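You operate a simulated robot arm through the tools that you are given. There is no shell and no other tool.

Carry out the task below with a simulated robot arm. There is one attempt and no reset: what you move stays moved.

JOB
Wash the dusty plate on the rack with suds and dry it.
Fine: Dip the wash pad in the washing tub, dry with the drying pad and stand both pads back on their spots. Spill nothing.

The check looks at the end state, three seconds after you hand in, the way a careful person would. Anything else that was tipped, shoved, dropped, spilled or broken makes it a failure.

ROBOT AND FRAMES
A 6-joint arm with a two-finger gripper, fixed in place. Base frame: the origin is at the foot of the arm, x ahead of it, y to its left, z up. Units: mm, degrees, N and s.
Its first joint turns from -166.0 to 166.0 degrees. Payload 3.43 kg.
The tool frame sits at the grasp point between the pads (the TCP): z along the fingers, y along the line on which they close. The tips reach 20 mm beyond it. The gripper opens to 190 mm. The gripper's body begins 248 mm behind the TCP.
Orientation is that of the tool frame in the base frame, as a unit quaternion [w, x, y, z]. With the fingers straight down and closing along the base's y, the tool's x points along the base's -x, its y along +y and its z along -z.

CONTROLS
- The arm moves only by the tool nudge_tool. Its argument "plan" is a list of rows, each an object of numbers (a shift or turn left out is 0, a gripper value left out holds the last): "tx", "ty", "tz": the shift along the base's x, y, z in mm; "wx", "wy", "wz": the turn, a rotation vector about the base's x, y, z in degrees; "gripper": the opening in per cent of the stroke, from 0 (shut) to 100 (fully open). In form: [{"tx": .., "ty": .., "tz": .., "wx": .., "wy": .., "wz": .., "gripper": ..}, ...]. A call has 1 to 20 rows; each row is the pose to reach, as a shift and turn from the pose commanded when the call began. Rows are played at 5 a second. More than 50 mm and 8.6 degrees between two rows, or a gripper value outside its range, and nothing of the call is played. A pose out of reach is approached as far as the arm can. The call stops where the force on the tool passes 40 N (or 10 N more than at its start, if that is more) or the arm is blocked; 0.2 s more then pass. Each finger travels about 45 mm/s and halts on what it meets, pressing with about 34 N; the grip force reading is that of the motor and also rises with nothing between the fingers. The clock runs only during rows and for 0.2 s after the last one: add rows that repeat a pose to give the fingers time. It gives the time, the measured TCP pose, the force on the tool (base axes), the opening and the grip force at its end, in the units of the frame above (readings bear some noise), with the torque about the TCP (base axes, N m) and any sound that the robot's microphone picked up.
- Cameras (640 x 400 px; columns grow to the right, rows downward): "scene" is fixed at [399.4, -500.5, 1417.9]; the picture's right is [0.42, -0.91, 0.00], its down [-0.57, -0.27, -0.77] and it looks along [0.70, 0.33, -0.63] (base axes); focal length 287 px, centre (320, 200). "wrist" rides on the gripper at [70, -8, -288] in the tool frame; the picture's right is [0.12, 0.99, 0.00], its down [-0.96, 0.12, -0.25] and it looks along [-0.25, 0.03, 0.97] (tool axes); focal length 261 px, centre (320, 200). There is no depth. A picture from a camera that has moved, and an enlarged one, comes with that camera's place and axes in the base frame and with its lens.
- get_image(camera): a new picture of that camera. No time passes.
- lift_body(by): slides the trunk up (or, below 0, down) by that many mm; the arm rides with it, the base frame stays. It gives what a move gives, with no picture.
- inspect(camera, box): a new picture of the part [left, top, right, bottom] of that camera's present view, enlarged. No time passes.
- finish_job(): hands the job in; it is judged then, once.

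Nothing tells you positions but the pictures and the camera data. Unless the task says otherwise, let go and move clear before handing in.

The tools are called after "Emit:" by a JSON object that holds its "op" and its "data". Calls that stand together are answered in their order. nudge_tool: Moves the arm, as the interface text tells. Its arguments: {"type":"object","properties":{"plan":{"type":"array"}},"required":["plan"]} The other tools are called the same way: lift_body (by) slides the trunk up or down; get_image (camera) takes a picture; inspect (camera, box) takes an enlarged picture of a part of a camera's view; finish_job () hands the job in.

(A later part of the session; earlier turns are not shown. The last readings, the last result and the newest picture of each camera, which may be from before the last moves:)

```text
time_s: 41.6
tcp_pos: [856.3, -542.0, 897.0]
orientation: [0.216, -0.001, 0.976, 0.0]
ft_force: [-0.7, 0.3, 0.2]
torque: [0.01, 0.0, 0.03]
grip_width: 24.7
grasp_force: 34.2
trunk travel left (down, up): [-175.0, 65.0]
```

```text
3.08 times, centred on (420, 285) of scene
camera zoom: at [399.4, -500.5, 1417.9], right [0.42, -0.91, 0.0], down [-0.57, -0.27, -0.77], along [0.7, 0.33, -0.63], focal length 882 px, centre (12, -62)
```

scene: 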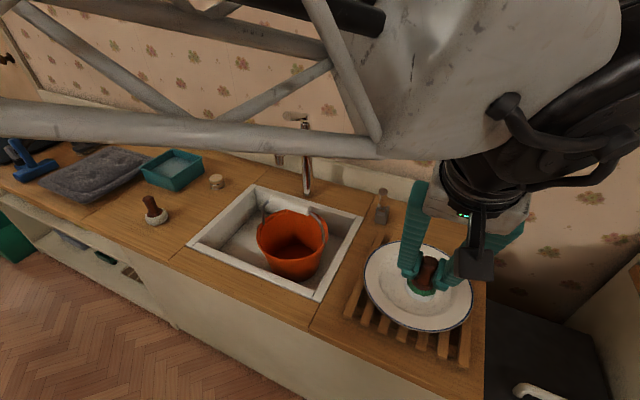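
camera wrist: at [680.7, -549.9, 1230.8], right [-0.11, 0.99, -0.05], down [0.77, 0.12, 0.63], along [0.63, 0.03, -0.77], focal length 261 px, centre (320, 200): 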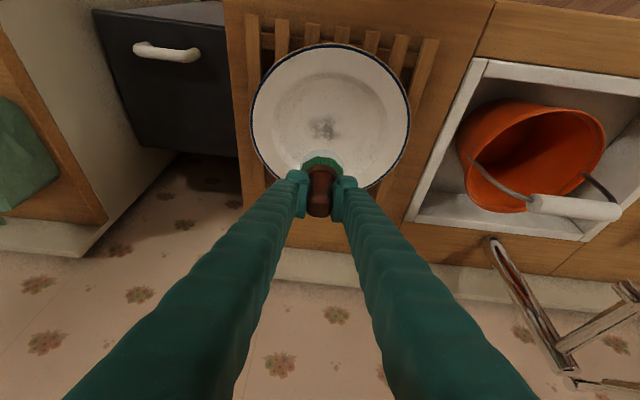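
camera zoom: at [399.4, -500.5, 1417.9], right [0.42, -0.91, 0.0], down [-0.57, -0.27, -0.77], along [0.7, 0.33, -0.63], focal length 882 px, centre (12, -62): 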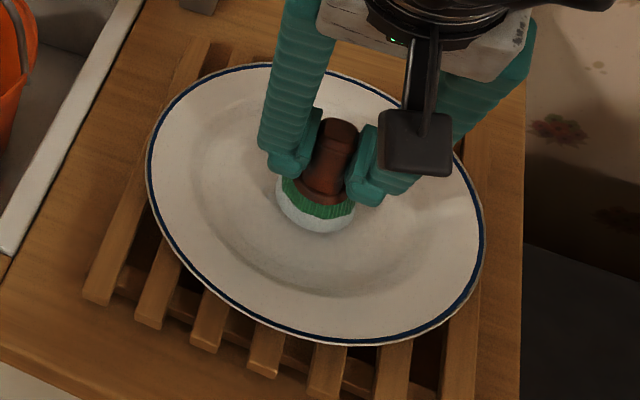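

The force dropped to zero on this path, so part of the wipe may have had no contact. I'll lift off and look at the plate.

Emit:
{"op": "nudge_tool", "data": {"plan": [{"tz": 10}, {"tz": 30}, {"tz": 60}, {"tz": 90}, {"tz": 90}]}}

Emit:
{"op": "inspect", "data": {"camera": "wrist", "box": [235, 35, 425, 195]}}

Emit:
{"op": "inspect", "data": {"camera": "scene", "box": [350, 220, 490, 350]}}

```text
time_s: 42.8
tcp_pos: [854.8, -540.6, 988.6]
orientation: [0.216, 0.0, 0.976, 0.0]
ft_force: [0.5, -0.1, -0.2]
torque: [-0.01, 0.0, 0.01]
grip_width: 24.7
grasp_force: 33.6
trunk travel left (down, up): [-175.0, 65.0]
```

```text
2.50 times, centred on (330, 115) of wrist
camera zoom: at [670.0, -549.6, 1220.5], right [-0.11, 0.99, -0.05], down [0.77, 0.12, 0.63], along [0.63, 0.03, -0.77], focal length 652 px, centre (295, 412)
```

zoom: 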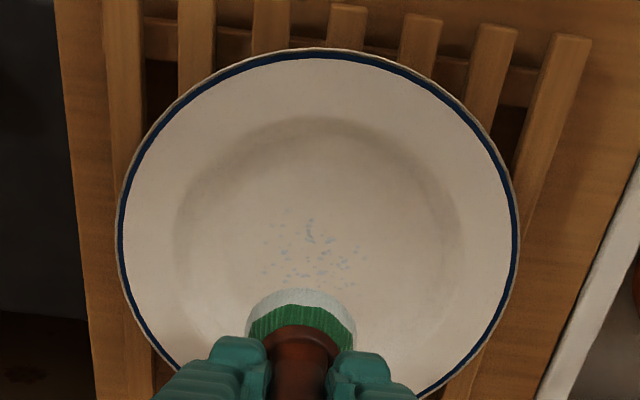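

```text
3.08 times, centred on (420, 285) of scene
camera zoom: at [399.4, -500.5, 1417.9], right [0.42, -0.91, 0.0], down [-0.57, -0.27, -0.77], along [0.7, 0.33, -0.63], focal length 882 px, centre (12, -62)
```

zoom: 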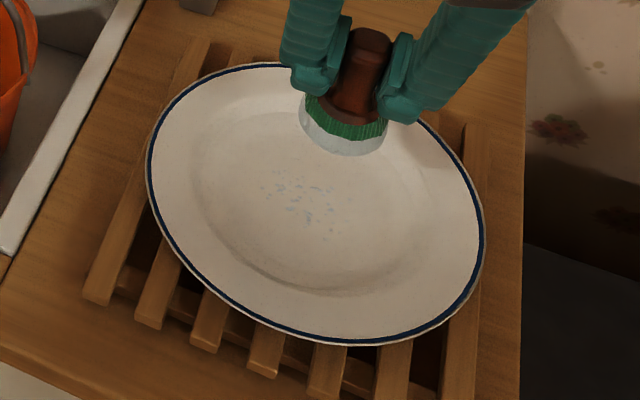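

The dust is gone and soapy droplets remain in its place. I'll zoom in for leftover dust before putting this pad back.

Emit:
{"op": "inspect", "data": {"camera": "scene", "box": [385, 255, 455, 315]}}

Emit:
{"op": "inspect", "data": {"camera": "wrist", "box": [290, 100, 370, 160]}}

```text
6.67 times, centred on (420, 285) of scene
camera zoom: at [399.4, -500.5, 1417.9], right [0.42, -0.91, 0.0], down [-0.57, -0.27, -0.77], along [0.7, 0.33, -0.63], focal length 1911 px, centre (-347, -367)
```

zoom: 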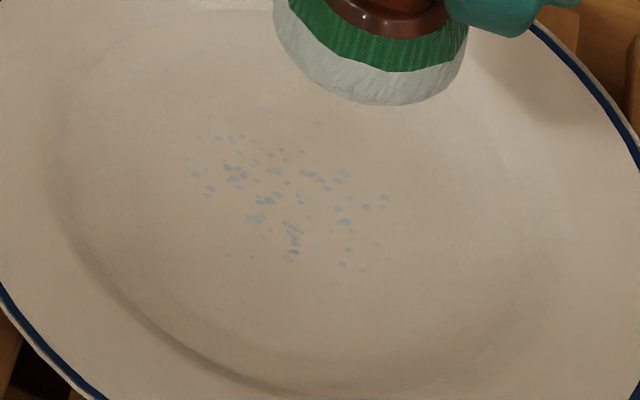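

```text
6.67 times, centred on (330, 130) of wrist
camera zoom: at [670.0, -549.6, 1220.5], right [-0.11, 0.99, -0.05], down [0.77, 0.12, 0.63], along [0.63, 0.03, -0.77], focal length 1738 px, centre (253, 667)
```

zoom: 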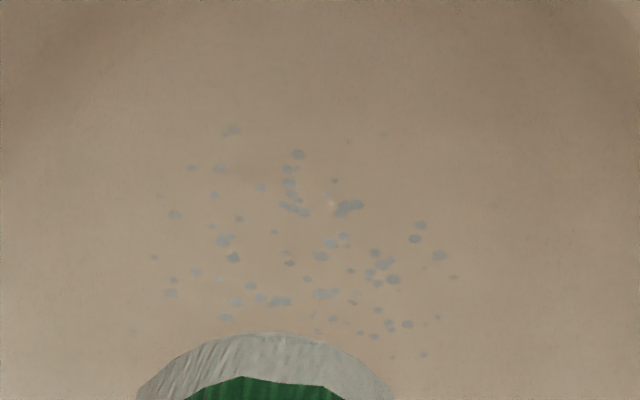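

All the dust has turned into light soapy droplets and no grey remains. I'll take the green pad back to its spot along the same path.

Emit:
{"op": "nudge_tool", "data": {"plan": [{"tx": -20, "tz": 12}, {"tx": -45, "tz": 12}, {"tx": -70, "tz": 12}, {"tx": -86, "tz": 12}, {"tx": -86, "ty": 25, "tz": 12}, {"tx": -86, "ty": 57, "tz": 12}, {"tx": -86, "ty": 89, "tz": 12}, {"tx": -86, "ty": 121, "tz": 12}, {"tx": -86, "ty": 153, "tz": 12}, {"tx": -86, "ty": 185, "tz": 12}, {"tx": -86, "ty": 217, "tz": 12}, {"tx": -86, "ty": 249, "tz": 12}, {"tx": -86, "ty": 281, "tz": 12}, {"tx": -86, "ty": 313, "tz": 12}, {"tx": -86, "ty": 345, "tz": 12}, {"tx": -86, "ty": 377, "tz": 12}, {"tx": -86, "ty": 409, "tz": 12}, {"tx": -86, "ty": 441, "tz": 12}, {"tx": -86, "ty": 473, "tz": 12}, {"tx": -86, "ty": 500, "tz": 12}]}}

Emit:
{"op": "nudge_tool", "data": {"plan": [{"ty": 30}, {"ty": 62}, {"ty": 94}, {"ty": 126}, {"ty": 158}, {"ty": 190}, {"ty": 222}, {"ty": 254}, {"ty": 286}, {"ty": 318}, {"ty": 350}, {"ty": 382}, {"tx": 4, "ty": 405}, {"tx": 9, "ty": 421}, {"tx": 9, "ty": 421}, {"tx": 9, "ty": 421}]}}

Emit:
{"op": "get_image", "data": {"camera": "scene"}}

Emit:
{"op": "get_image", "data": {"camera": "wrist"}}

```text
time_s: 47.0
tcp_pos: [771.8, -41.4, 1001.3]
orientation: [0.217, -0.001, 0.976, 0.0]
ft_force: [1.3, -0.5, 0.3]
torque: [0.06, 0.01, 0.0]
grip_width: 24.3
grasp_force: 33.9
trunk travel left (down, up): [-175.0, 65.0]
```

```text
time_s: 50.4
tcp_pos: [778.6, 378.9, 1000.4]
orientation: [0.216, 0.001, 0.976, 0.0]
ft_force: [-0.3, -0.2, -0.9]
torque: [0.01, 0.02, 0.02]
grip_width: 24.4
grasp_force: 34.2
trunk travel left (down, up): [-175.0, 65.0]
```

```text
taken
```

scene: 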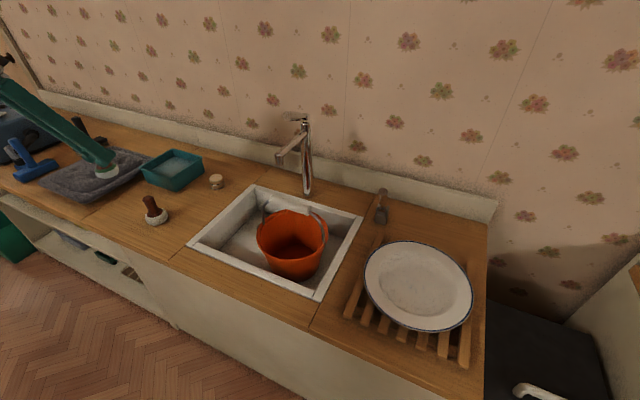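

```text
taken
camera wrist: at [593.0, 371.0, 1231.9], right [-0.11, 0.99, -0.05], down [0.77, 0.12, 0.63], along [0.63, 0.03, -0.77], focal length 261 px, centre (320, 200)
```

wrist: 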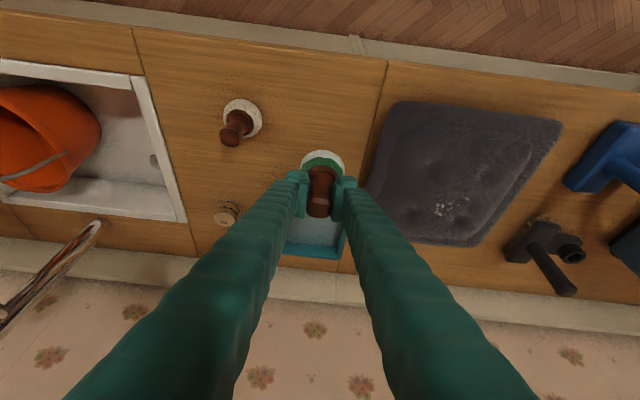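

Back above the green pad's spot. I'll check the item behind the plate, which looked slightly different, and then lower the pad.

Emit:
{"op": "inspect", "data": {"camera": "scene", "box": [320, 170, 520, 380]}}

Emit:
{"op": "nudge_tool", "data": {"plan": [{"tz": -25}, {"tz": -50}, {"tz": -75}, {"tz": -95}, {"tz": -110}, {"tz": -118}, {"tz": -123}, {"tz": -126}, {"tz": -126}]}}

Emit:
{"op": "inspect", "data": {"camera": "scene", "box": [80, 150, 200, 240]}}

```text
1.90 times, centred on (420, 275) of scene
camera zoom: at [399.4, -500.5, 1417.9], right [0.42, -0.91, 0.0], down [-0.57, -0.27, -0.77], along [0.7, 0.33, -0.63], focal length 546 px, centre (130, 57)
```

zoom: 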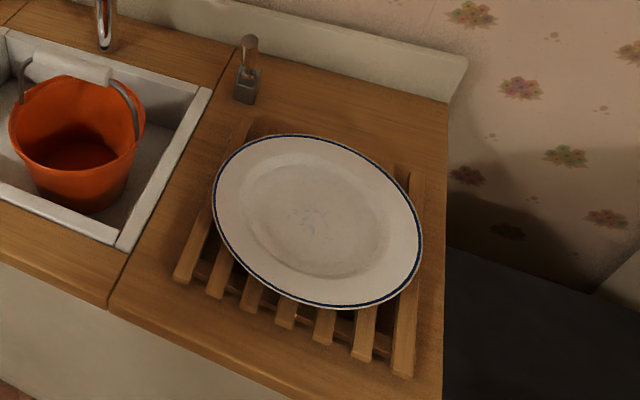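

```text
time_s: 52.4
tcp_pos: [777.8, 379.7, 873.2]
orientation: [0.216, 0.001, 0.976, 0.0]
ft_force: [-0.4, -0.5, -0.6]
torque: [-0.02, 0.02, 0.0]
grip_width: 24.8
grasp_force: 34.3
trunk travel left (down, up): [-175.0, 65.0]
```

```text
4.44 times, centred on (140, 195) of scene
camera zoom: at [399.4, -500.5, 1417.9], right [0.42, -0.91, 0.0], down [-0.57, -0.27, -0.77], along [0.7, 0.33, -0.63], focal length 1274 px, centre (1120, 222)
```

zoom: 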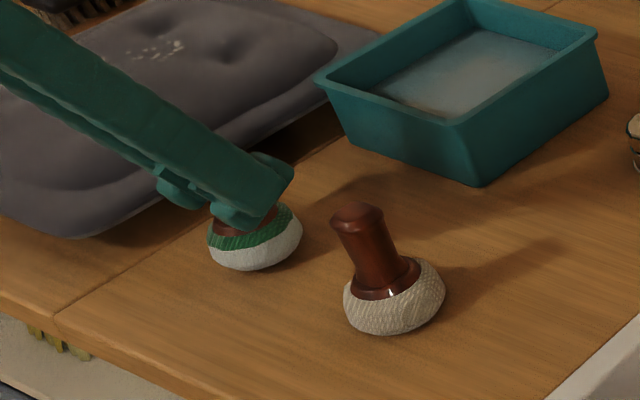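

The plate and the item behind it are unchanged. I'll lower the last few millimetres to the counter, reading the force.

Emit:
{"op": "nudge_tool", "data": {"plan": [{"tz": -1.5}, {"tz": -3}, {"tz": -4}, {"tz": -4.7}, {"tz": -4.7}]}}

Emit:
{"op": "inspect", "data": {"camera": "scene", "box": [80, 150, 200, 240]}}

```text
time_s: 53.6
tcp_pos: [779.2, 380.2, 870.0]
orientation: [0.216, 0.0, 0.976, 0.0]
ft_force: [0.1, -0.3, -0.7]
torque: [-0.01, 0.01, 0.0]
grip_width: 24.2
grasp_force: 34.4
trunk travel left (down, up): [-175.0, 65.0]
```

```text
4.44 times, centred on (140, 195) of scene
camera zoom: at [399.4, -500.5, 1417.9], right [0.42, -0.91, 0.0], down [-0.57, -0.27, -0.77], along [0.7, 0.33, -0.63], focal length 1274 px, centre (1120, 222)
```

zoom: 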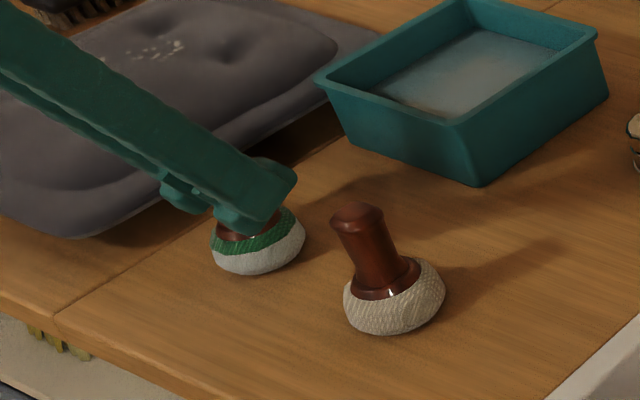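

The pad looks just like it did at pickup, but there's no contact force yet. I'll step down a little more to seat it before opening.

Emit:
{"op": "nudge_tool", "data": {"plan": [{"tz": -0.5}, {"tz": -1}, {"tz": -1.5}, {"tz": -1.5}]}}

```text
time_s: 54.6
tcp_pos: [779.8, 378.7, 867.5]
orientation: [0.217, 0.0, 0.976, 0.0]
ft_force: [-1.2, 0.1, 2.0]
torque: [0.02, -0.01, -0.03]
grip_width: 24.5
grasp_force: 34.6
trunk travel left (down, up): [-175.0, 65.0]
```

Light contact of about 2 N now, so the pad is on the counter. I'll open the gripper and rise straight up.

Emit:
{"op": "nudge_tool", "data": {"plan": [{"gripper": 16}, {"gripper": 22}, {"gripper": 30}, {"gripper": 40}, {"gripper": 45}, {"gripper": 45}, {"gripper": 45}]}}

Emit:
{"op": "inspect", "data": {"camera": "wrist", "box": [220, 100, 420, 240]}}

Emit:
{"op": "nudge_tool", "data": {"plan": [{"tz": 10}, {"tz": 30}, {"tz": 55}, {"tz": 80}, {"tz": 91.5}, {"tz": 91.5}]}}

Emit:
{"op": "inspect", "data": {"camera": "scene", "box": [80, 150, 200, 240]}}

```text
time_s: 56.2
tcp_pos: [779.7, 379.6, 867.9]
orientation: [0.217, 0.0, 0.976, 0.0]
ft_force: [0.4, 0.6, 0.1]
torque: [-0.02, 0.0, 0.0]
grip_width: 85.7
grasp_force: 0.0
trunk travel left (down, up): [-175.0, 65.0]
```

```text
2.86 times, centred on (320, 170) of wrist
camera zoom: at [593.5, 370.6, 1099.3], right [-0.11, 0.99, -0.05], down [0.77, 0.12, 0.63], along [0.63, 0.03, -0.77], focal length 745 px, centre (320, 286)
```

zoom: 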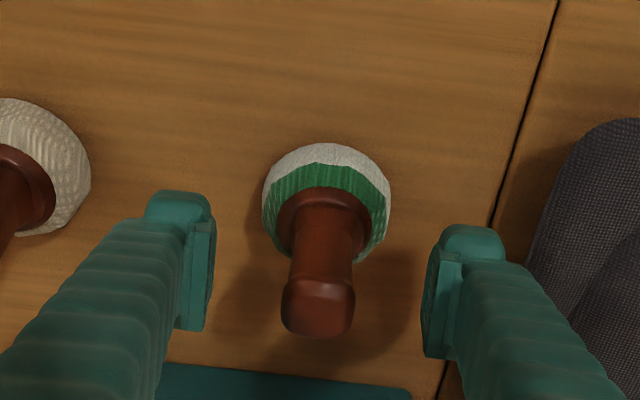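

```text
time_s: 57.6
tcp_pos: [778.8, 379.9, 960.7]
orientation: [0.217, 0.0, 0.976, 0.0]
ft_force: [-0.2, -0.3, 0.0]
torque: [0.02, -0.02, -0.02]
grip_width: 85.6
grasp_force: 0.0
trunk travel left (down, up): [-175.0, 65.0]
```

```text
4.44 times, centred on (140, 195) of scene
camera zoom: at [399.4, -500.5, 1417.9], right [0.42, -0.91, 0.0], down [-0.57, -0.27, -0.77], along [0.7, 0.33, -0.63], focal length 1274 px, centre (1120, 222)
```

zoom: 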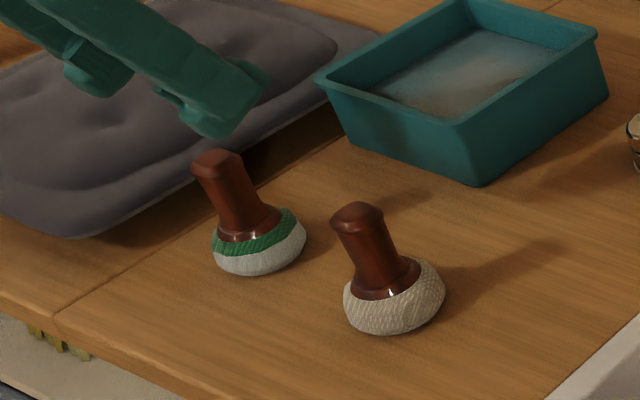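

The green pad stands upright in its original place. Next I'll move above the white drying pad at about (780, 240) and check the centring.

Emit:
{"op": "nudge_tool", "data": {"plan": [{"ty": -30}, {"ty": -65}, {"ty": -100}, {"ty": -130}, {"ty": -140}, {"ty": -140}]}}

Emit:
{"op": "inspect", "data": {"camera": "wrist", "box": [220, 90, 420, 215]}}

```text
time_s: 59.0
tcp_pos: [778.8, 238.7, 958.1]
orientation: [0.216, -0.001, 0.976, 0.0]
ft_force: [-1.0, 0.0, 0.1]
torque: [-0.02, 0.01, -0.01]
grip_width: 85.3
grasp_force: 0.0
trunk travel left (down, up): [-175.0, 65.0]
```

```text
3.20 times, centred on (320, 152) of wrist
camera zoom: at [593.2, 230.2, 1190.0], right [-0.11, 0.99, -0.05], down [0.77, 0.12, 0.63], along [0.63, 0.03, -0.77], focal length 834 px, centre (320, 352)
```

zoom: 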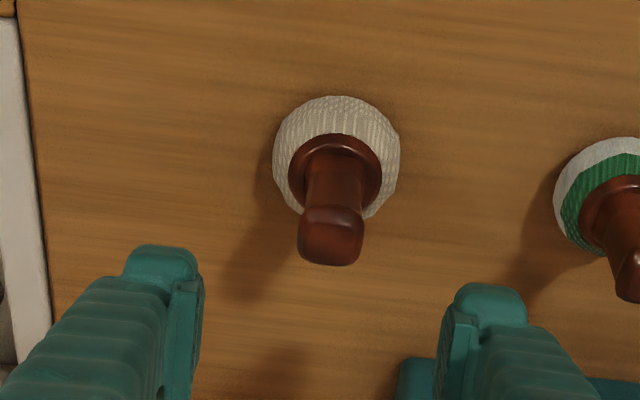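

The white handle is centred within about 0.5 mm. I'll descend to the same grip height and close.

Emit:
{"op": "nudge_tool", "data": {"plan": [{"ty": 0.5, "tz": -20}, {"ty": 0.5, "tz": -40}, {"ty": 0.5, "tz": -60}, {"ty": 0.5, "tz": -75}, {"ty": 0.5, "tz": -90}, {"ty": 0.5, "tz": -90}]}}

Emit:
{"op": "inspect", "data": {"camera": "wrist", "box": [220, 100, 420, 240]}}

Emit:
{"op": "inspect", "data": {"camera": "scene", "box": [80, 150, 200, 240]}}

```text
time_s: 60.4
tcp_pos: [779.7, 241.1, 870.2]
orientation: [0.217, 0.0, 0.976, 0.0]
ft_force: [0.1, 0.1, 0.0]
torque: [-0.01, -0.02, -0.03]
grip_width: 85.5
grasp_force: 0.1
trunk travel left (down, up): [-175.0, 65.0]
```

```text
2.86 times, centred on (320, 170) of wrist
camera zoom: at [593.6, 231.0, 1100.9], right [-0.11, 0.99, -0.05], down [0.77, 0.12, 0.63], along [0.63, 0.03, -0.77], focal length 745 px, centre (320, 286)
```

zoom: 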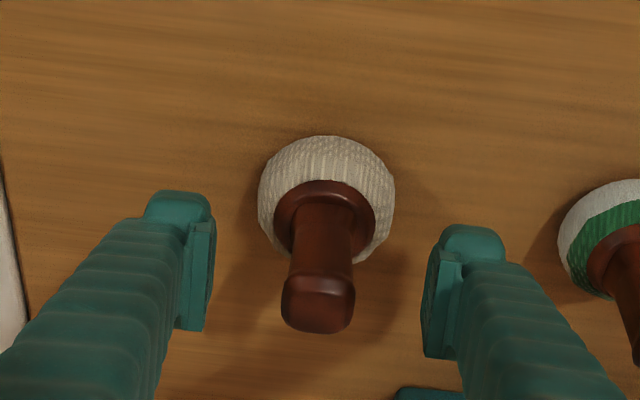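

```text
4.44 times, centred on (140, 195) of scene
camera zoom: at [399.4, -500.5, 1417.9], right [0.42, -0.91, 0.0], down [-0.57, -0.27, -0.77], along [0.7, 0.33, -0.63], focal length 1274 px, centre (1120, 222)
```

zoom: 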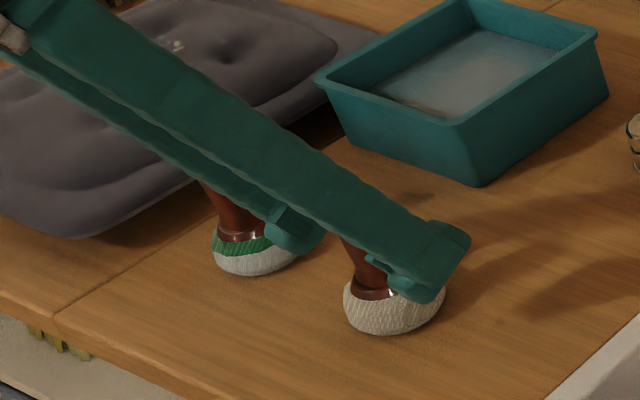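

The white handle sits centred in the same position the green one did. I'll close on it and lift gently.

Emit:
{"op": "nudge_tool", "data": {"plan": [{"gripper": 30}, {"gripper": 20}, {"gripper": 10}, {"gripper": 0}, {"gripper": 0}, {"gripper": 0}, {"gripper": 0}]}}

Emit:
{"op": "inspect", "data": {"camera": "wrist", "box": [220, 100, 420, 240]}}

Emit:
{"op": "nudge_tool", "data": {"plan": [{"tz": 5}, {"tz": 15}, {"tz": 40}, {"tz": 70}, {"tz": 100}, {"tz": 130}, {"tz": 130}]}}

Emit:
{"op": "get_image", "data": {"camera": "scene"}}

```text
time_s: 62.0
tcp_pos: [779.8, 239.6, 869.4]
orientation: [0.217, 0.0, 0.976, 0.0]
ft_force: [-0.3, -1.0, 0.9]
torque: [0.02, -0.01, 0.02]
grip_width: 24.4
grasp_force: 33.8
trunk travel left (down, up): [-175.0, 65.0]
```

```text
2.86 times, centred on (320, 170) of wrist
camera zoom: at [593.7, 231.0, 1101.0], right [-0.11, 0.99, -0.05], down [0.77, 0.12, 0.63], along [0.63, 0.03, -0.77], focal length 745 px, centre (320, 286)
```

zoom: 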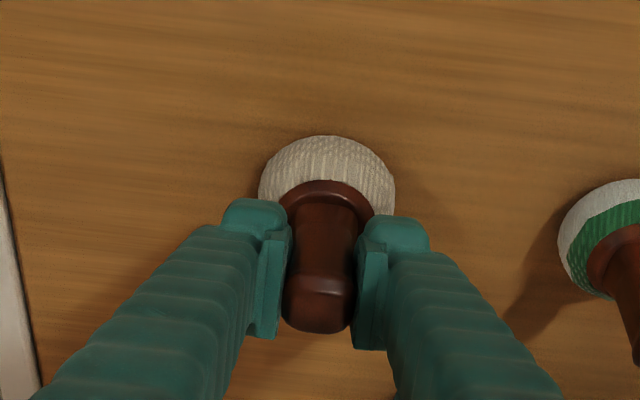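

```text
time_s: 63.6
tcp_pos: [780.5, 239.9, 999.3]
orientation: [0.216, 0.0, 0.976, 0.0]
ft_force: [0.1, -0.1, -0.6]
torque: [-0.01, 0.03, 0.01]
grip_width: 24.4
grasp_force: 33.9
trunk travel left (down, up): [-175.0, 65.0]
```

```text
taken
```

scene: 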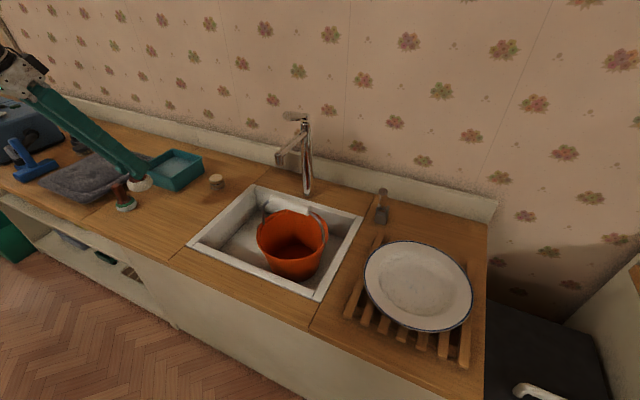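

The white pad is held, with its grip pose on record. I'll sweep it across to the plate at x≈770, z≈1000.

Emit:
{"op": "nudge_tool", "data": {"plan": [{"tx": -9, "ty": -15}, {"tx": -9, "ty": -45}, {"tx": -9, "ty": -80}, {"tx": -9, "ty": -120}, {"tx": -9, "ty": -160}, {"tx": -9, "ty": -200}, {"tx": -9, "ty": -240}, {"tx": -9, "ty": -280}, {"tx": -9, "ty": -320}, {"tx": -9, "ty": -360}, {"tx": -9, "ty": -400}, {"tx": -9, "ty": -440}, {"tx": -9, "ty": -480}, {"tx": -9, "ty": -520}, {"tx": -9, "ty": -560}, {"tx": -9, "ty": -600}, {"tx": -9, "ty": -640}, {"tx": -9, "ty": -680}, {"tx": -9, "ty": -720}, {"tx": -9, "ty": -755}]}}

Emit:
{"op": "nudge_tool", "data": {"plan": [{"ty": -27}, {"tx": 25, "ty": -27}, {"tx": 55, "ty": -27}, {"tx": 85, "ty": -27}, {"tx": 85, "ty": -27}]}}

Emit:
{"op": "inspect", "data": {"camera": "wrist", "box": [235, 35, 425, 195]}}

Emit:
{"op": "inspect", "data": {"camera": "scene", "box": [350, 200, 490, 350]}}

```text
time_s: 67.8
tcp_pos: [771.3, -515.5, 998.9]
orientation: [0.216, 0.0, 0.976, 0.0]
ft_force: [-0.3, -0.1, -1.0]
torque: [-0.14, 0.04, -0.05]
grip_width: 24.6
grasp_force: 34.7
trunk travel left (down, up): [-175.0, 65.0]
```

```text
time_s: 69.0
tcp_pos: [855.9, -541.8, 998.1]
orientation: [0.217, 0.0, 0.976, 0.0]
ft_force: [0.6, 0.4, -0.3]
torque: [0.02, 0.02, 0.04]
grip_width: 24.5
grasp_force: 34.2
trunk travel left (down, up): [-175.0, 65.0]
```

```text
2.50 times, centred on (330, 115) of wrist
camera zoom: at [669.9, -551.5, 1230.7], right [-0.11, 0.99, -0.05], down [0.77, 0.12, 0.63], along [0.63, 0.03, -0.77], focal length 652 px, centre (295, 412)
```

zoom: 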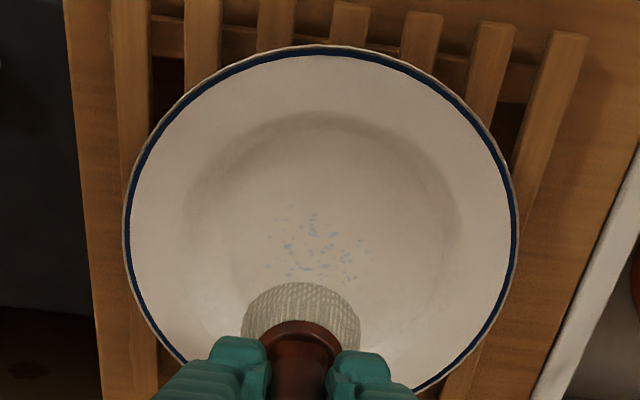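

```text
2.67 times, centred on (420, 275) of scene
camera zoom: at [399.4, -500.5, 1417.9], right [0.42, -0.91, 0.0], down [-0.57, -0.27, -0.77], along [0.7, 0.33, -0.63], focal length 764 px, centre (53, 0)
```

zoom: 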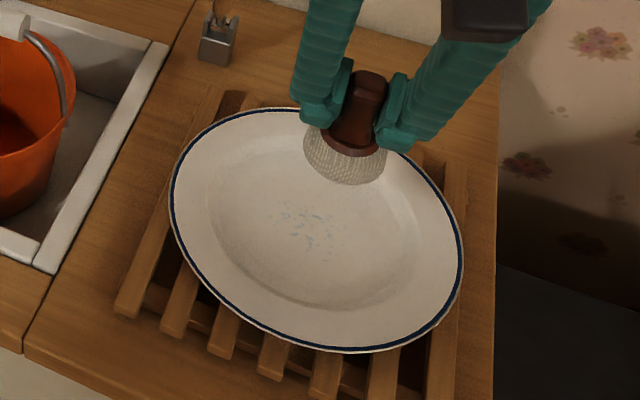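

The droplets are centred near (857, -540), right under the pad's path. I'll lower the drying pad carefully and find contact in small steps.

Emit:
{"op": "nudge_tool", "data": {"plan": [{"tx": 2, "ty": 1, "tz": -25}, {"tx": 2, "ty": 1, "tz": -50}, {"tx": 2, "ty": 1, "tz": -75}, {"tx": 2, "ty": 1, "tz": -90}, {"tx": 2, "ty": 1, "tz": -96}, {"tx": 2, "ty": 1, "tz": -98}, {"tx": 2, "ty": 1, "tz": -100}, {"tx": 2, "ty": 1, "tz": -100}]}}

```text
time_s: 70.8
tcp_pos: [857.5, -540.8, 900.4]
orientation: [0.216, 0.0, 0.976, 0.0]
ft_force: [0.4, 0.4, -0.7]
torque: [0.0, 0.02, 0.01]
grip_width: 24.7
grasp_force: 33.9
trunk travel left (down, up): [-175.0, 65.0]
```

No contact yet at z≈900. I'll keep stepping down a millimetre or so at a time.

Emit:
{"op": "nudge_tool", "data": {"plan": [{"tz": -1}, {"tz": -2}, {"tz": -3}, {"tz": -3}]}}

```text
time_s: 71.8
tcp_pos: [856.9, -540.9, 898.8]
orientation: [0.218, 0.0, 0.976, -0.001]
ft_force: [2.3, -2.8, 27.6]
torque: [-0.02, -0.14, -0.04]
grip_width: 24.5
grasp_force: 33.9
trunk travel left (down, up): [-175.0, 65.0]
```

Contact is at about z≈899. I'll ease up by a millimetre and dry with a small circle.

Emit:
{"op": "nudge_tool", "data": {"plan": [{"tz": 1.2}, {"tx": 6, "tz": 1.2}, {"tx": 12, "tz": 1.2}, {"tx": 8.5, "ty": 8.5, "tz": 1.2}, {"tx": 0, "ty": 12, "tz": 1.2}, {"tx": -8.5, "ty": 8.5, "tz": 1.2}, {"tx": -12, "ty": 0, "tz": 1.2}, {"tx": -8.5, "ty": -8.5, "tz": 1.2}, {"tx": 0, "ty": -12, "tz": 1.2}, {"tx": 8.5, "ty": -8.5, "tz": 1.2}, {"tx": 12, "ty": 0, "tz": 1.2}, {"tx": 12, "ty": 0, "tz": 1.2}]}}

Emit:
{"op": "inspect", "data": {"camera": "scene", "box": [350, 220, 490, 350]}}

```text
time_s: 73.5
tcp_pos: [843.5, -549.9, 898.9]
orientation: [0.217, 0.002, 0.976, -0.001]
ft_force: [-0.2, -1.0, 16.5]
torque: [-0.46, 0.26, -0.1]
grip_width: 24.5
grasp_force: 34.0
trunk travel left (down, up): [-175.0, 65.0]
stopped in row 8: the force on the tool passed its limit at 40 N (the readings are from after the stop); the commanded pose is now the measured one
```

```text
3.08 times, centred on (420, 285) of scene
camera zoom: at [399.4, -500.5, 1417.9], right [0.42, -0.91, 0.0], down [-0.57, -0.27, -0.77], along [0.7, 0.33, -0.63], focal length 882 px, centre (12, -62)
```

zoom: 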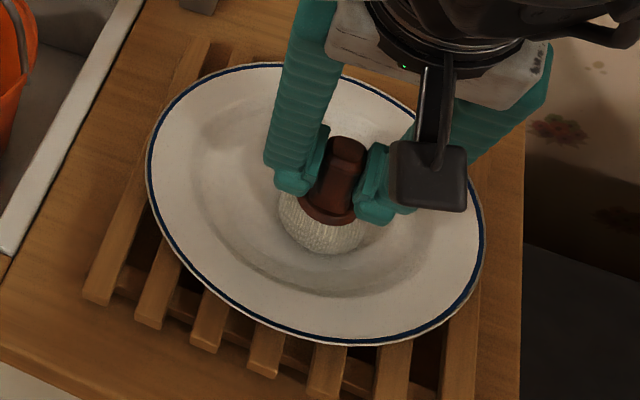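

The force limit stopped the move, though the plate hasn't shifted. I'll relieve the pressure slightly and read the force again.

Emit:
{"op": "nudge_tool", "data": {"plan": [{"tz": 0.5}, {"tz": 0.8}, {"tz": 0.8}]}}

```text
time_s: 74.3
tcp_pos: [843.7, -545.4, 897.6]
orientation: [0.216, 0.002, 0.976, 0.001]
ft_force: [-4.1, -6.7, 18.3]
torque: [-0.13, 0.03, 0.02]
grip_width: 24.2
grasp_force: 33.8
trunk travel left (down, up): [-175.0, 65.0]
```

There's still about 18 N with some sideways load. I'll lift the pad clear by a few millimetres to reset it.

Emit:
{"op": "nudge_tool", "data": {"plan": [{"tz": 1}, {"tz": 2}, {"tz": 4}, {"tz": 6}, {"tz": 6}, {"tz": 6}]}}

Emit:
{"op": "inspect", "data": {"camera": "wrist", "box": [220, 60, 440, 240]}}

Emit:
{"op": "inspect", "data": {"camera": "scene", "box": [350, 220, 490, 350]}}

```text
time_s: 75.7
tcp_pos: [843.7, -546.7, 903.8]
orientation: [0.216, 0.001, 0.976, 0.001]
ft_force: [0.1, 0.2, -0.8]
torque: [0.0, -0.01, 0.0]
grip_width: 24.5
grasp_force: 34.0
trunk travel left (down, up): [-175.0, 65.0]
```

```text
2.22 times, centred on (330, 150) of wrist
camera zoom: at [657.9, -555.5, 1135.4], right [-0.1, 0.99, -0.05], down [0.77, 0.11, 0.63], along [0.63, 0.03, -0.78], focal length 579 px, centre (298, 311)
```

zoom: 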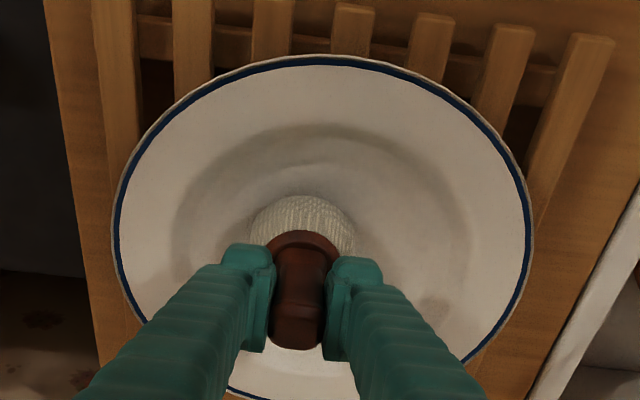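

```text
3.08 times, centred on (420, 285) of scene
camera zoom: at [399.4, -500.5, 1417.9], right [0.42, -0.91, 0.0], down [-0.57, -0.27, -0.77], along [0.7, 0.33, -0.63], focal length 882 px, centre (12, -62)
```

zoom: 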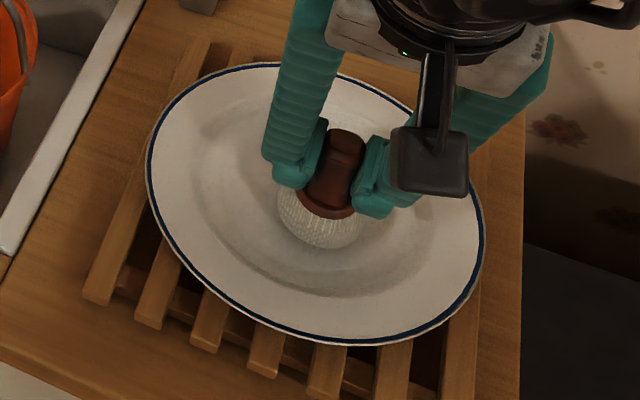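

Clear of the plate again, which hasn't moved. I'll raise to check how much has dried.

Emit:
{"op": "nudge_tool", "data": {"plan": [{"tz": 25}, {"tz": 50}, {"tz": 75}, {"tz": 95}, {"tz": 95}]}}

Emit:
{"op": "inspect", "data": {"camera": "wrist", "box": [280, 90, 380, 165]}}

Emit:
{"op": "inspect", "data": {"camera": "scene", "box": [385, 255, 455, 315]}}

```text
time_s: 76.9
tcp_pos: [843.5, -547.3, 998.4]
orientation: [0.216, 0.001, 0.976, 0.0]
ft_force: [-0.7, -0.3, 0.0]
torque: [0.01, 0.02, -0.02]
grip_width: 24.3
grasp_force: 34.0
trunk travel left (down, up): [-175.0, 65.0]
```

```text
5.33 times, centred on (330, 128) of wrist
camera zoom: at [657.7, -555.8, 1230.0], right [-0.1, 0.99, -0.05], down [0.77, 0.11, 0.63], along [0.63, 0.03, -0.78], focal length 1390 px, centre (267, 587)
```

zoom: 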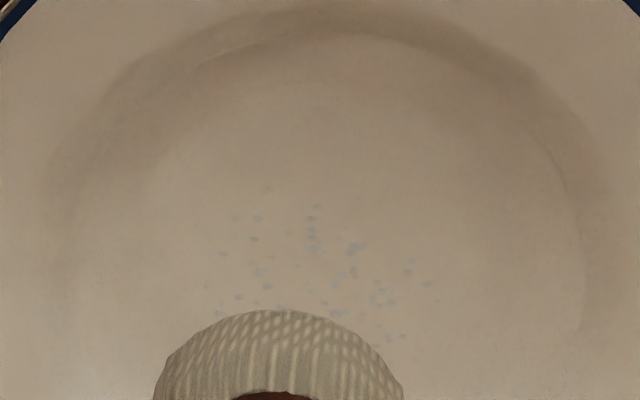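

```text
6.67 times, centred on (420, 285) of scene
camera zoom: at [399.4, -500.5, 1417.9], right [0.42, -0.91, 0.0], down [-0.57, -0.27, -0.77], along [0.7, 0.33, -0.63], focal length 1911 px, centre (-347, -367)
```

zoom: 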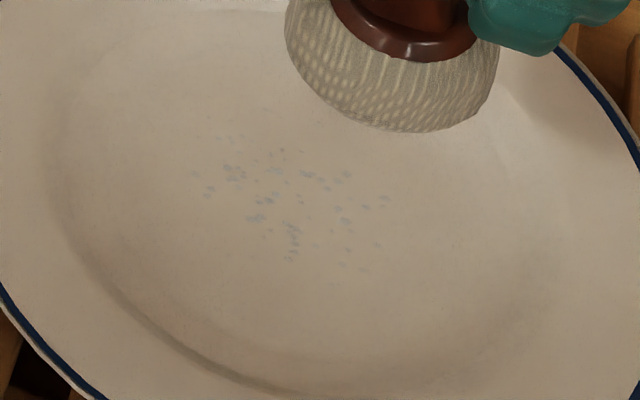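

The droplets are fading but not gone, so more passes are needed. I'll go back to the middle, find light contact again, and wipe more slowly.

Emit:
{"op": "nudge_tool", "data": {"plan": [{"tx": 13, "ty": 6, "tz": -25}, {"tx": 13, "ty": 6, "tz": -50}, {"tx": 13, "ty": 6, "tz": -75}, {"tx": 13, "ty": 6, "tz": -90}, {"tx": 13, "ty": 6, "tz": -96}, {"tx": 13, "ty": 6, "tz": -98}, {"tx": 13, "ty": 6, "tz": -98}]}}

Emit:
{"op": "nudge_tool", "data": {"plan": [{"tz": -0.5}, {"tz": -1}, {"tz": -1}]}}

```text
time_s: 78.5
tcp_pos: [856.5, -540.2, 900.2]
orientation: [0.216, 0.001, 0.976, 0.0]
ft_force: [0.8, -0.2, -0.9]
torque: [0.0, 0.01, -0.03]
grip_width: 24.7
grasp_force: 34.1
trunk travel left (down, up): [-175.0, 65.0]
```

```text
time_s: 79.3
tcp_pos: [856.5, -540.1, 900.0]
orientation: [0.216, 0.001, 0.976, 0.001]
ft_force: [-0.2, -0.1, -0.2]
torque: [-0.01, 0.0, -0.01]
grip_width: 24.6
grasp_force: 34.1
trunk travel left (down, up): [-175.0, 65.0]
```

Emit:
{"op": "nudge_tool", "data": {"plan": [{"tz": -0.4}, {"tz": -0.8}, {"tz": -0.8}]}}

```text
time_s: 80.1
tcp_pos: [856.1, -539.9, 899.5]
orientation: [0.216, 0.001, 0.976, 0.001]
ft_force: [0.0, -0.2, 0.4]
torque: [-0.02, 0.04, -0.01]
grip_width: 24.6
grasp_force: 34.3
trunk travel left (down, up): [-175.0, 65.0]
```

No contact force yet, so I'll continue in half-millimetre steps.

Emit:
{"op": "nudge_tool", "data": {"plan": [{"tz": -0.5}, {"tz": -0.5}]}}

Emit:
{"op": "nudge_tool", "data": {"plan": [{"tz": -0.5}, {"tz": -0.5}]}}

```text
time_s: 80.7
tcp_pos: [856.5, -541.2, 898.8]
orientation: [0.216, 0.001, 0.976, 0.001]
ft_force: [0.3, -0.5, 0.6]
torque: [0.08, 0.01, 0.02]
grip_width: 24.5
grasp_force: 33.7
trunk travel left (down, up): [-175.0, 65.0]
```

```text
time_s: 81.3
tcp_pos: [855.6, -539.6, 899.8]
orientation: [0.216, 0.002, 0.976, 0.001]
ft_force: [0.1, 0.0, 5.5]
torque: [0.0, -0.05, 0.0]
grip_width: 24.6
grasp_force: 34.1
trunk travel left (down, up): [-175.0, 65.0]
```

Contact found at about 5.5 N. I'll wipe a slow circle of 14 mm radius at this height.

Emit:
{"op": "nudge_tool", "data": {"plan": [{"tx": 5, "ty": 0, "tz": -0.2}, {"tx": 10, "ty": 0, "tz": -0.2}, {"tx": 14, "ty": 0, "tz": -0.2}, {"tx": 12.9, "ty": 5.4, "tz": -0.2}, {"tx": 9.9, "ty": 9.9, "tz": -0.2}, {"tx": 5.4, "ty": 12.9, "tz": -0.2}, {"tx": 0, "ty": 14, "tz": -0.2}, {"tx": -5.4, "ty": 12.9, "tz": -0.2}, {"tx": -9.9, "ty": 9.9, "tz": -0.2}, {"tx": -12.9, "ty": 5.4, "tz": -0.2}, {"tx": -14, "ty": 0, "tz": -0.2}, {"tx": -12.9, "ty": -5.4, "tz": -0.2}, {"tx": -9.9, "ty": -9.9, "tz": -0.2}, {"tx": -5.4, "ty": -12.9, "tz": -0.2}, {"tx": 0, "ty": -14, "tz": -0.2}, {"tx": 5.4, "ty": -12.9, "tz": -0.2}, {"tx": 9.9, "ty": -9.9, "tz": -0.2}, {"tx": 12.9, "ty": -5.4, "tz": -0.2}, {"tx": 14, "ty": 0, "tz": -0.2}, {"tx": 14, "ty": 0, "tz": -0.2}]}}

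Emit:
{"op": "inspect", "data": {"camera": "scene", "box": [350, 220, 490, 350]}}

```text
time_s: 85.5
tcp_pos: [870.9, -540.3, 899.0]
orientation: [0.217, 0.002, 0.976, -0.001]
ft_force: [1.0, -6.5, 15.4]
torque: [-0.23, -0.19, -0.06]
grip_width: 24.7
grasp_force: 34.6
trunk travel left (down, up): [-175.0, 65.0]
```

```text
3.08 times, centred on (420, 285) of scene
camera zoom: at [399.4, -500.5, 1417.9], right [0.42, -0.91, 0.0], down [-0.57, -0.27, -0.77], along [0.7, 0.33, -0.63], focal length 882 px, centre (12, -62)
```

zoom: 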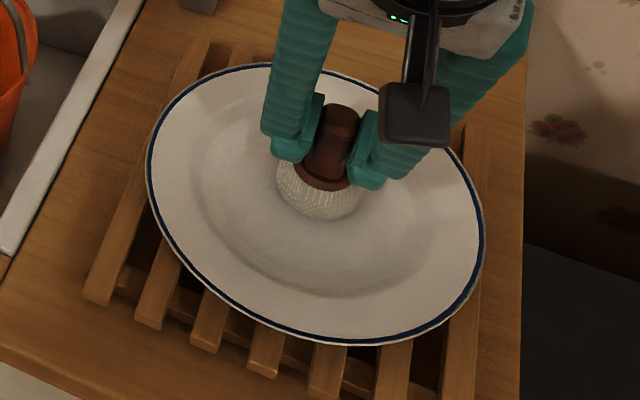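

That pass ran with steady contact and the plate didn't move. I'll do a slightly larger circle in the opposite direction.

Emit:
{"op": "nudge_tool", "data": {"plan": [{"tx": 3, "ty": 0, "tz": 0.3}, {"tx": 6, "ty": 0, "tz": 0.3}, {"tx": 4.5, "ty": -7.7, "tz": 0.3}, {"tx": 0.1, "ty": -14.1, "tz": 0.3}, {"tx": -6.3, "ty": -18.5, "tz": 0.3}, {"tx": -14, "ty": -20, "tz": 0.3}, {"tx": -21.7, "ty": -18.5, "tz": 0.3}, {"tx": -28.1, "ty": -14.1, "tz": 0.3}, {"tx": -32.5, "ty": -7.7, "tz": 0.3}, {"tx": -34, "ty": 0, "tz": 0.3}, {"tx": -32.5, "ty": 7.7, "tz": 0.3}, {"tx": -28.1, "ty": 14.1, "tz": 0.3}, {"tx": -21.7, "ty": 18.5, "tz": 0.3}, {"tx": -14, "ty": 20, "tz": 0.3}, {"tx": -6.3, "ty": 18.5, "tz": 0.3}, {"tx": 0.1, "ty": 14.1, "tz": 0.3}, {"tx": 4.5, "ty": 7.7, "tz": 0.3}, {"tx": 6, "ty": 0, "tz": 0.3}, {"tx": 6, "ty": 0, "tz": 0.3}]}}

```text
time_s: 89.5
tcp_pos: [876.6, -539.7, 898.0]
orientation: [0.216, 0.001, 0.976, 0.001]
ft_force: [1.0, 1.4, 1.7]
torque: [0.0, -0.07, 0.05]
grip_width: 24.5
grasp_force: 33.8
trunk travel left (down, up): [-175.0, 65.0]
```

Contact became light at the end of that pass. I'll lift to inspect the remaining droplets.

Emit:
{"op": "nudge_tool", "data": {"plan": [{"tz": 10}, {"tz": 30}, {"tz": 55}, {"tz": 80}, {"tz": 80}]}}

Emit:
{"op": "inspect", "data": {"camera": "wrist", "box": [280, 90, 380, 165]}}

Emit:
{"op": "inspect", "data": {"camera": "scene", "box": [385, 255, 455, 315]}}

```text
time_s: 90.7
tcp_pos: [876.0, -540.8, 979.0]
orientation: [0.216, 0.002, 0.976, 0.0]
ft_force: [-0.5, 0.2, -1.8]
torque: [0.01, 0.01, -0.02]
grip_width: 24.4
grasp_force: 34.3
trunk travel left (down, up): [-175.0, 65.0]
```

```text
5.33 times, centred on (330, 128) of wrist
camera zoom: at [690.9, -549.6, 1210.2], right [-0.1, 0.99, -0.05], down [0.77, 0.11, 0.63], along [0.63, 0.03, -0.78], focal length 1390 px, centre (267, 587)
```

zoom: 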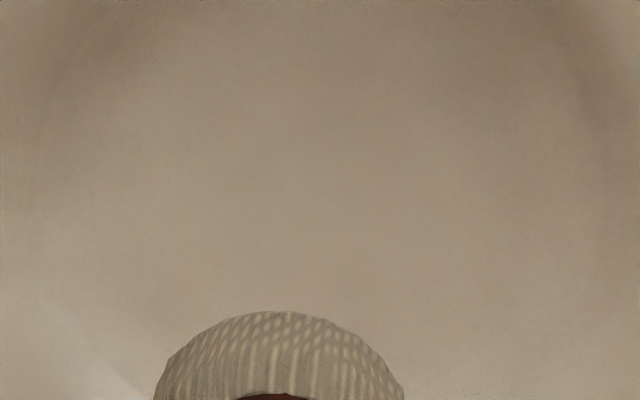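

```text
6.67 times, centred on (420, 285) of scene
camera zoom: at [399.4, -500.5, 1417.9], right [0.42, -0.91, 0.0], down [-0.57, -0.27, -0.77], along [0.7, 0.33, -0.63], focal length 1911 px, centre (-347, -367)
```

zoom: 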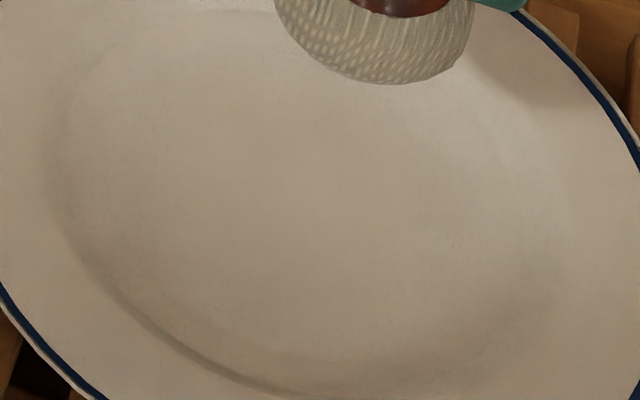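

The patch now looks clean and dry. I'll check the whole plate area closely before deciding on one more gentle pass.

Emit:
{"op": "inspect", "data": {"camera": "scene", "box": [345, 225, 485, 345]}}

Emit:
{"op": "get_image", "data": {"camera": "wrist"}}

```text
3.33 times, centred on (415, 285) of scene
camera zoom: at [399.4, -500.5, 1417.9], right [0.42, -0.91, 0.0], down [-0.57, -0.27, -0.77], along [0.7, 0.33, -0.63], focal length 955 px, centre (3, -83)
```

zoom: 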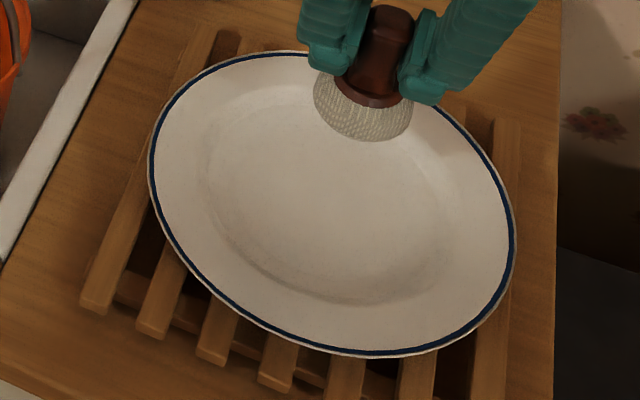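

```text
taken
camera wrist: at [690.9, -549.6, 1210.2], right [-0.1, 0.99, -0.05], down [0.77, 0.11, 0.63], along [0.63, 0.03, -0.78], focal length 261 px, centre (320, 200)
```

wrist: 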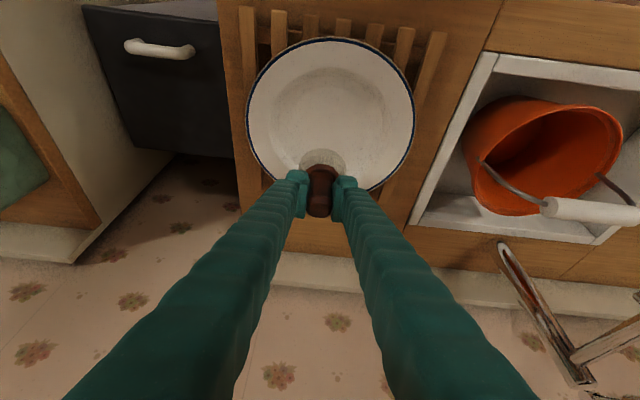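

The plate looks spotless. I'll make one last gentle drying circle for certainty, then return the pad.

Emit:
{"op": "nudge_tool", "data": {"plan": [{"tx": -19, "tz": -30}, {"tx": -19, "tz": -60}, {"tx": -19, "tz": -76}, {"tx": -19, "tz": -79}, {"tx": -19, "tz": -80}, {"tx": -13, "tz": -80.2}, {"tx": -5, "tz": -80.2}, {"tx": -7, "ty": 7, "tz": -80.2}, {"tx": -12, "ty": 12, "tz": -80.2}, {"tx": -19, "ty": 14, "tz": -80.2}, {"tx": -26, "ty": 12, "tz": -80.2}, {"tx": -31, "ty": 7, "tz": -80.2}, {"tx": -33, "ty": 0, "tz": -80.2}, {"tx": -31, "ty": -7, "tz": -80.2}, {"tx": -26, "ty": -12, "tz": -80.2}, {"tx": -19, "ty": -14, "tz": -80.2}, {"tx": -12, "ty": -12, "tz": -80.2}, {"tx": -7, "ty": -7, "tz": -80.2}, {"tx": -5, "ty": 0, "tz": -80.2}, {"tx": -19, "ty": 0, "tz": -80.2}]}}

Emit:
{"op": "inspect", "data": {"camera": "scene", "box": [345, 225, 485, 345]}}

```text
time_s: 94.9
tcp_pos: [858.2, -539.5, 898.5]
orientation: [0.217, 0.001, 0.976, 0.001]
ft_force: [0.6, 0.4, 5.7]
torque: [0.07, -0.03, -0.05]
grip_width: 24.6
grasp_force: 34.3
trunk travel left (down, up): [-175.0, 65.0]
```

```text
3.33 times, centred on (415, 285) of scene
camera zoom: at [399.4, -500.5, 1417.9], right [0.42, -0.91, 0.0], down [-0.57, -0.27, -0.77], along [0.7, 0.33, -0.63], focal length 955 px, centre (3, -83)
```

zoom: 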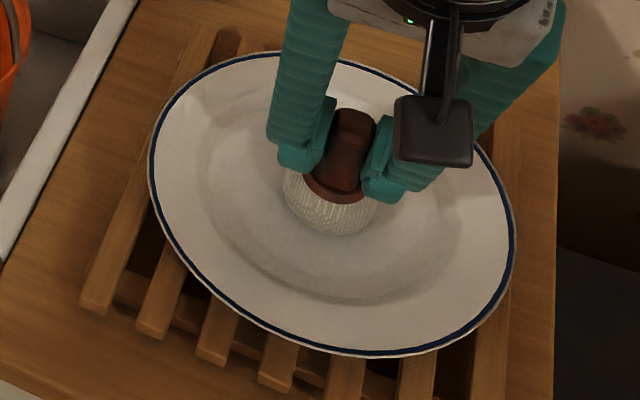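

The final pass kept light contact and the plate is in place. I'll lift, draw back, and carry the white pad to its spot.

Emit:
{"op": "nudge_tool", "data": {"plan": [{"tz": 20}, {"tz": 50}, {"tz": 80}, {"tz": 101}, {"tx": -20, "tz": 101}, {"tx": -50, "tz": 101}, {"tx": -75, "tz": 101}, {"tx": -87, "tz": 101}, {"tx": -87, "ty": 25, "tz": 101}, {"tx": -87, "ty": 60, "tz": 101}, {"tx": -87, "ty": 98, "tz": 101}, {"tx": -87, "ty": 136, "tz": 101}, {"tx": -87, "ty": 174, "tz": 101}, {"tx": -87, "ty": 212, "tz": 101}, {"tx": -87, "ty": 250, "tz": 101}, {"tx": -87, "ty": 288, "tz": 101}, {"tx": -87, "ty": 326, "tz": 101}, {"tx": -87, "ty": 364, "tz": 101}, {"tx": -87, "ty": 402, "tz": 101}, {"tx": -87, "ty": 430, "tz": 101}]}}

Emit:
{"op": "nudge_tool", "data": {"plan": [{"ty": 30}, {"ty": 65}, {"ty": 103}, {"ty": 141}, {"ty": 179}, {"ty": 217}, {"ty": 255}, {"ty": 290}, {"ty": 320}, {"tx": 5, "ty": 340}, {"tx": 9, "ty": 350}, {"tx": 9, "ty": 350}, {"tx": 9, "ty": 350}]}}

Emit:
{"op": "nudge_tool", "data": {"plan": [{"tz": 0}]}}

Emit:
{"op": "nudge_tool", "data": {"plan": [{"tz": 0}]}}

Emit:
{"op": "get_image", "data": {"camera": "scene"}}

Emit:
{"op": "get_image", "data": {"camera": "wrist"}}

```text
time_s: 99.1
tcp_pos: [772.1, -110.0, 999.0]
orientation: [0.215, 0.001, 0.977, 0.001]
ft_force: [-0.5, -0.9, -0.3]
torque: [0.05, 0.0, 0.03]
grip_width: 24.6
grasp_force: 33.7
trunk travel left (down, up): [-175.0, 65.0]
```

```text
time_s: 101.9
tcp_pos: [779.3, 239.9, 1000.0]
orientation: [0.216, 0.002, 0.976, 0.0]
ft_force: [0.2, -0.9, -0.8]
torque: [-0.03, -0.02, 0.01]
grip_width: 24.6
grasp_force: 34.3
trunk travel left (down, up): [-175.0, 65.0]
```

```text
time_s: 102.3
tcp_pos: [780.5, 240.0, 999.5]
orientation: [0.216, 0.002, 0.976, 0.0]
ft_force: [0.3, -0.2, 0.0]
torque: [-0.02, -0.02, 0.0]
grip_width: 24.7
grasp_force: 33.0
trunk travel left (down, up): [-175.0, 65.0]
```

```text
time_s: 102.7
tcp_pos: [779.8, 240.2, 999.6]
orientation: [0.216, 0.001, 0.976, 0.001]
ft_force: [-1.4, 0.3, -1.0]
torque: [0.0, 0.01, -0.02]
grip_width: 24.6
grasp_force: 33.9
trunk travel left (down, up): [-175.0, 65.0]
```

```text
taken
```

scene: 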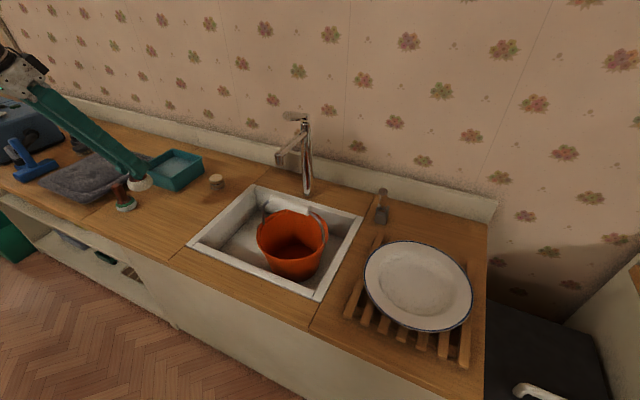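

```text
taken
camera wrist: at [593.9, 231.0, 1231.1], right [-0.1, 0.99, -0.05], down [0.77, 0.11, 0.63], along [0.63, 0.03, -0.78], focal length 261 px, centre (320, 200)
```

wrist: 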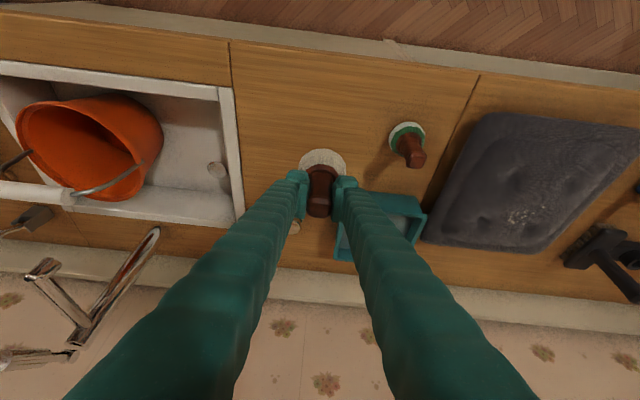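

The pad is back over its spot at about (780, 240). I'll lower it toward the counter, slowing at the end.

Emit:
{"op": "nudge_tool", "data": {"plan": [{"tz": -25}, {"tz": -50}, {"tz": -75}, {"tz": -95}, {"tz": -110}, {"tz": -118}, {"tz": -123}, {"tz": -126}, {"tz": -127.5}, {"tz": -128.5}, {"tz": -128.5}]}}

Emit:
{"op": "inspect", "data": {"camera": "scene", "box": [80, 150, 200, 240]}}

```text
time_s: 105.1
tcp_pos: [780.2, 239.9, 869.9]
orientation: [0.216, 0.001, 0.976, 0.0]
ft_force: [0.3, 0.0, -1.2]
torque: [0.01, -0.02, -0.04]
grip_width: 24.4
grasp_force: 34.3
trunk travel left (down, up): [-175.0, 65.0]
```

```text
4.44 times, centred on (140, 195) of scene
camera zoom: at [399.4, -500.5, 1417.9], right [0.42, -0.91, 0.0], down [-0.57, -0.27, -0.77], along [0.7, 0.33, -0.63], focal length 1274 px, centre (1120, 222)
```

zoom: 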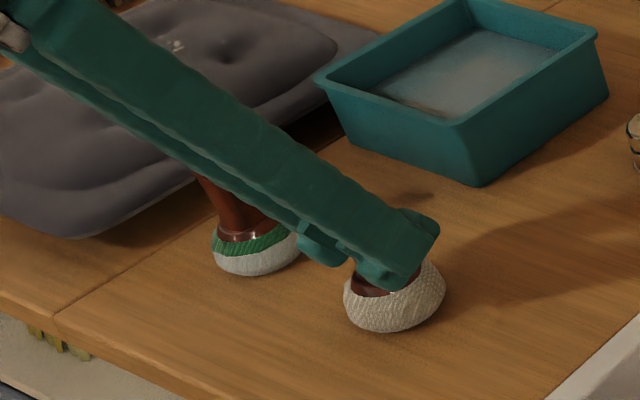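

Emit:
{"op": "nudge_tool", "data": {"plan": [{"tz": -0.5}, {"tz": -1}, {"tz": -1}]}}

Emit:
{"op": "nudge_tool", "data": {"plan": [{"tz": -0.4}, {"tz": -0.4}]}}

```text
time_s: 105.9
tcp_pos: [780.2, 241.0, 869.5]
orientation: [0.215, 0.001, 0.977, 0.001]
ft_force: [0.8, -0.3, -1.2]
torque: [-0.01, -0.03, -0.01]
grip_width: 24.6
grasp_force: 33.5
trunk travel left (down, up): [-175.0, 65.0]
```

```text
time_s: 106.5
tcp_pos: [779.7, 241.3, 869.2]
orientation: [0.216, 0.002, 0.976, 0.0]
ft_force: [0.6, 0.3, -1.0]
torque: [-0.01, -0.01, -0.01]
grip_width: 24.4
grasp_force: 34.0
trunk travel left (down, up): [-175.0, 65.0]
```

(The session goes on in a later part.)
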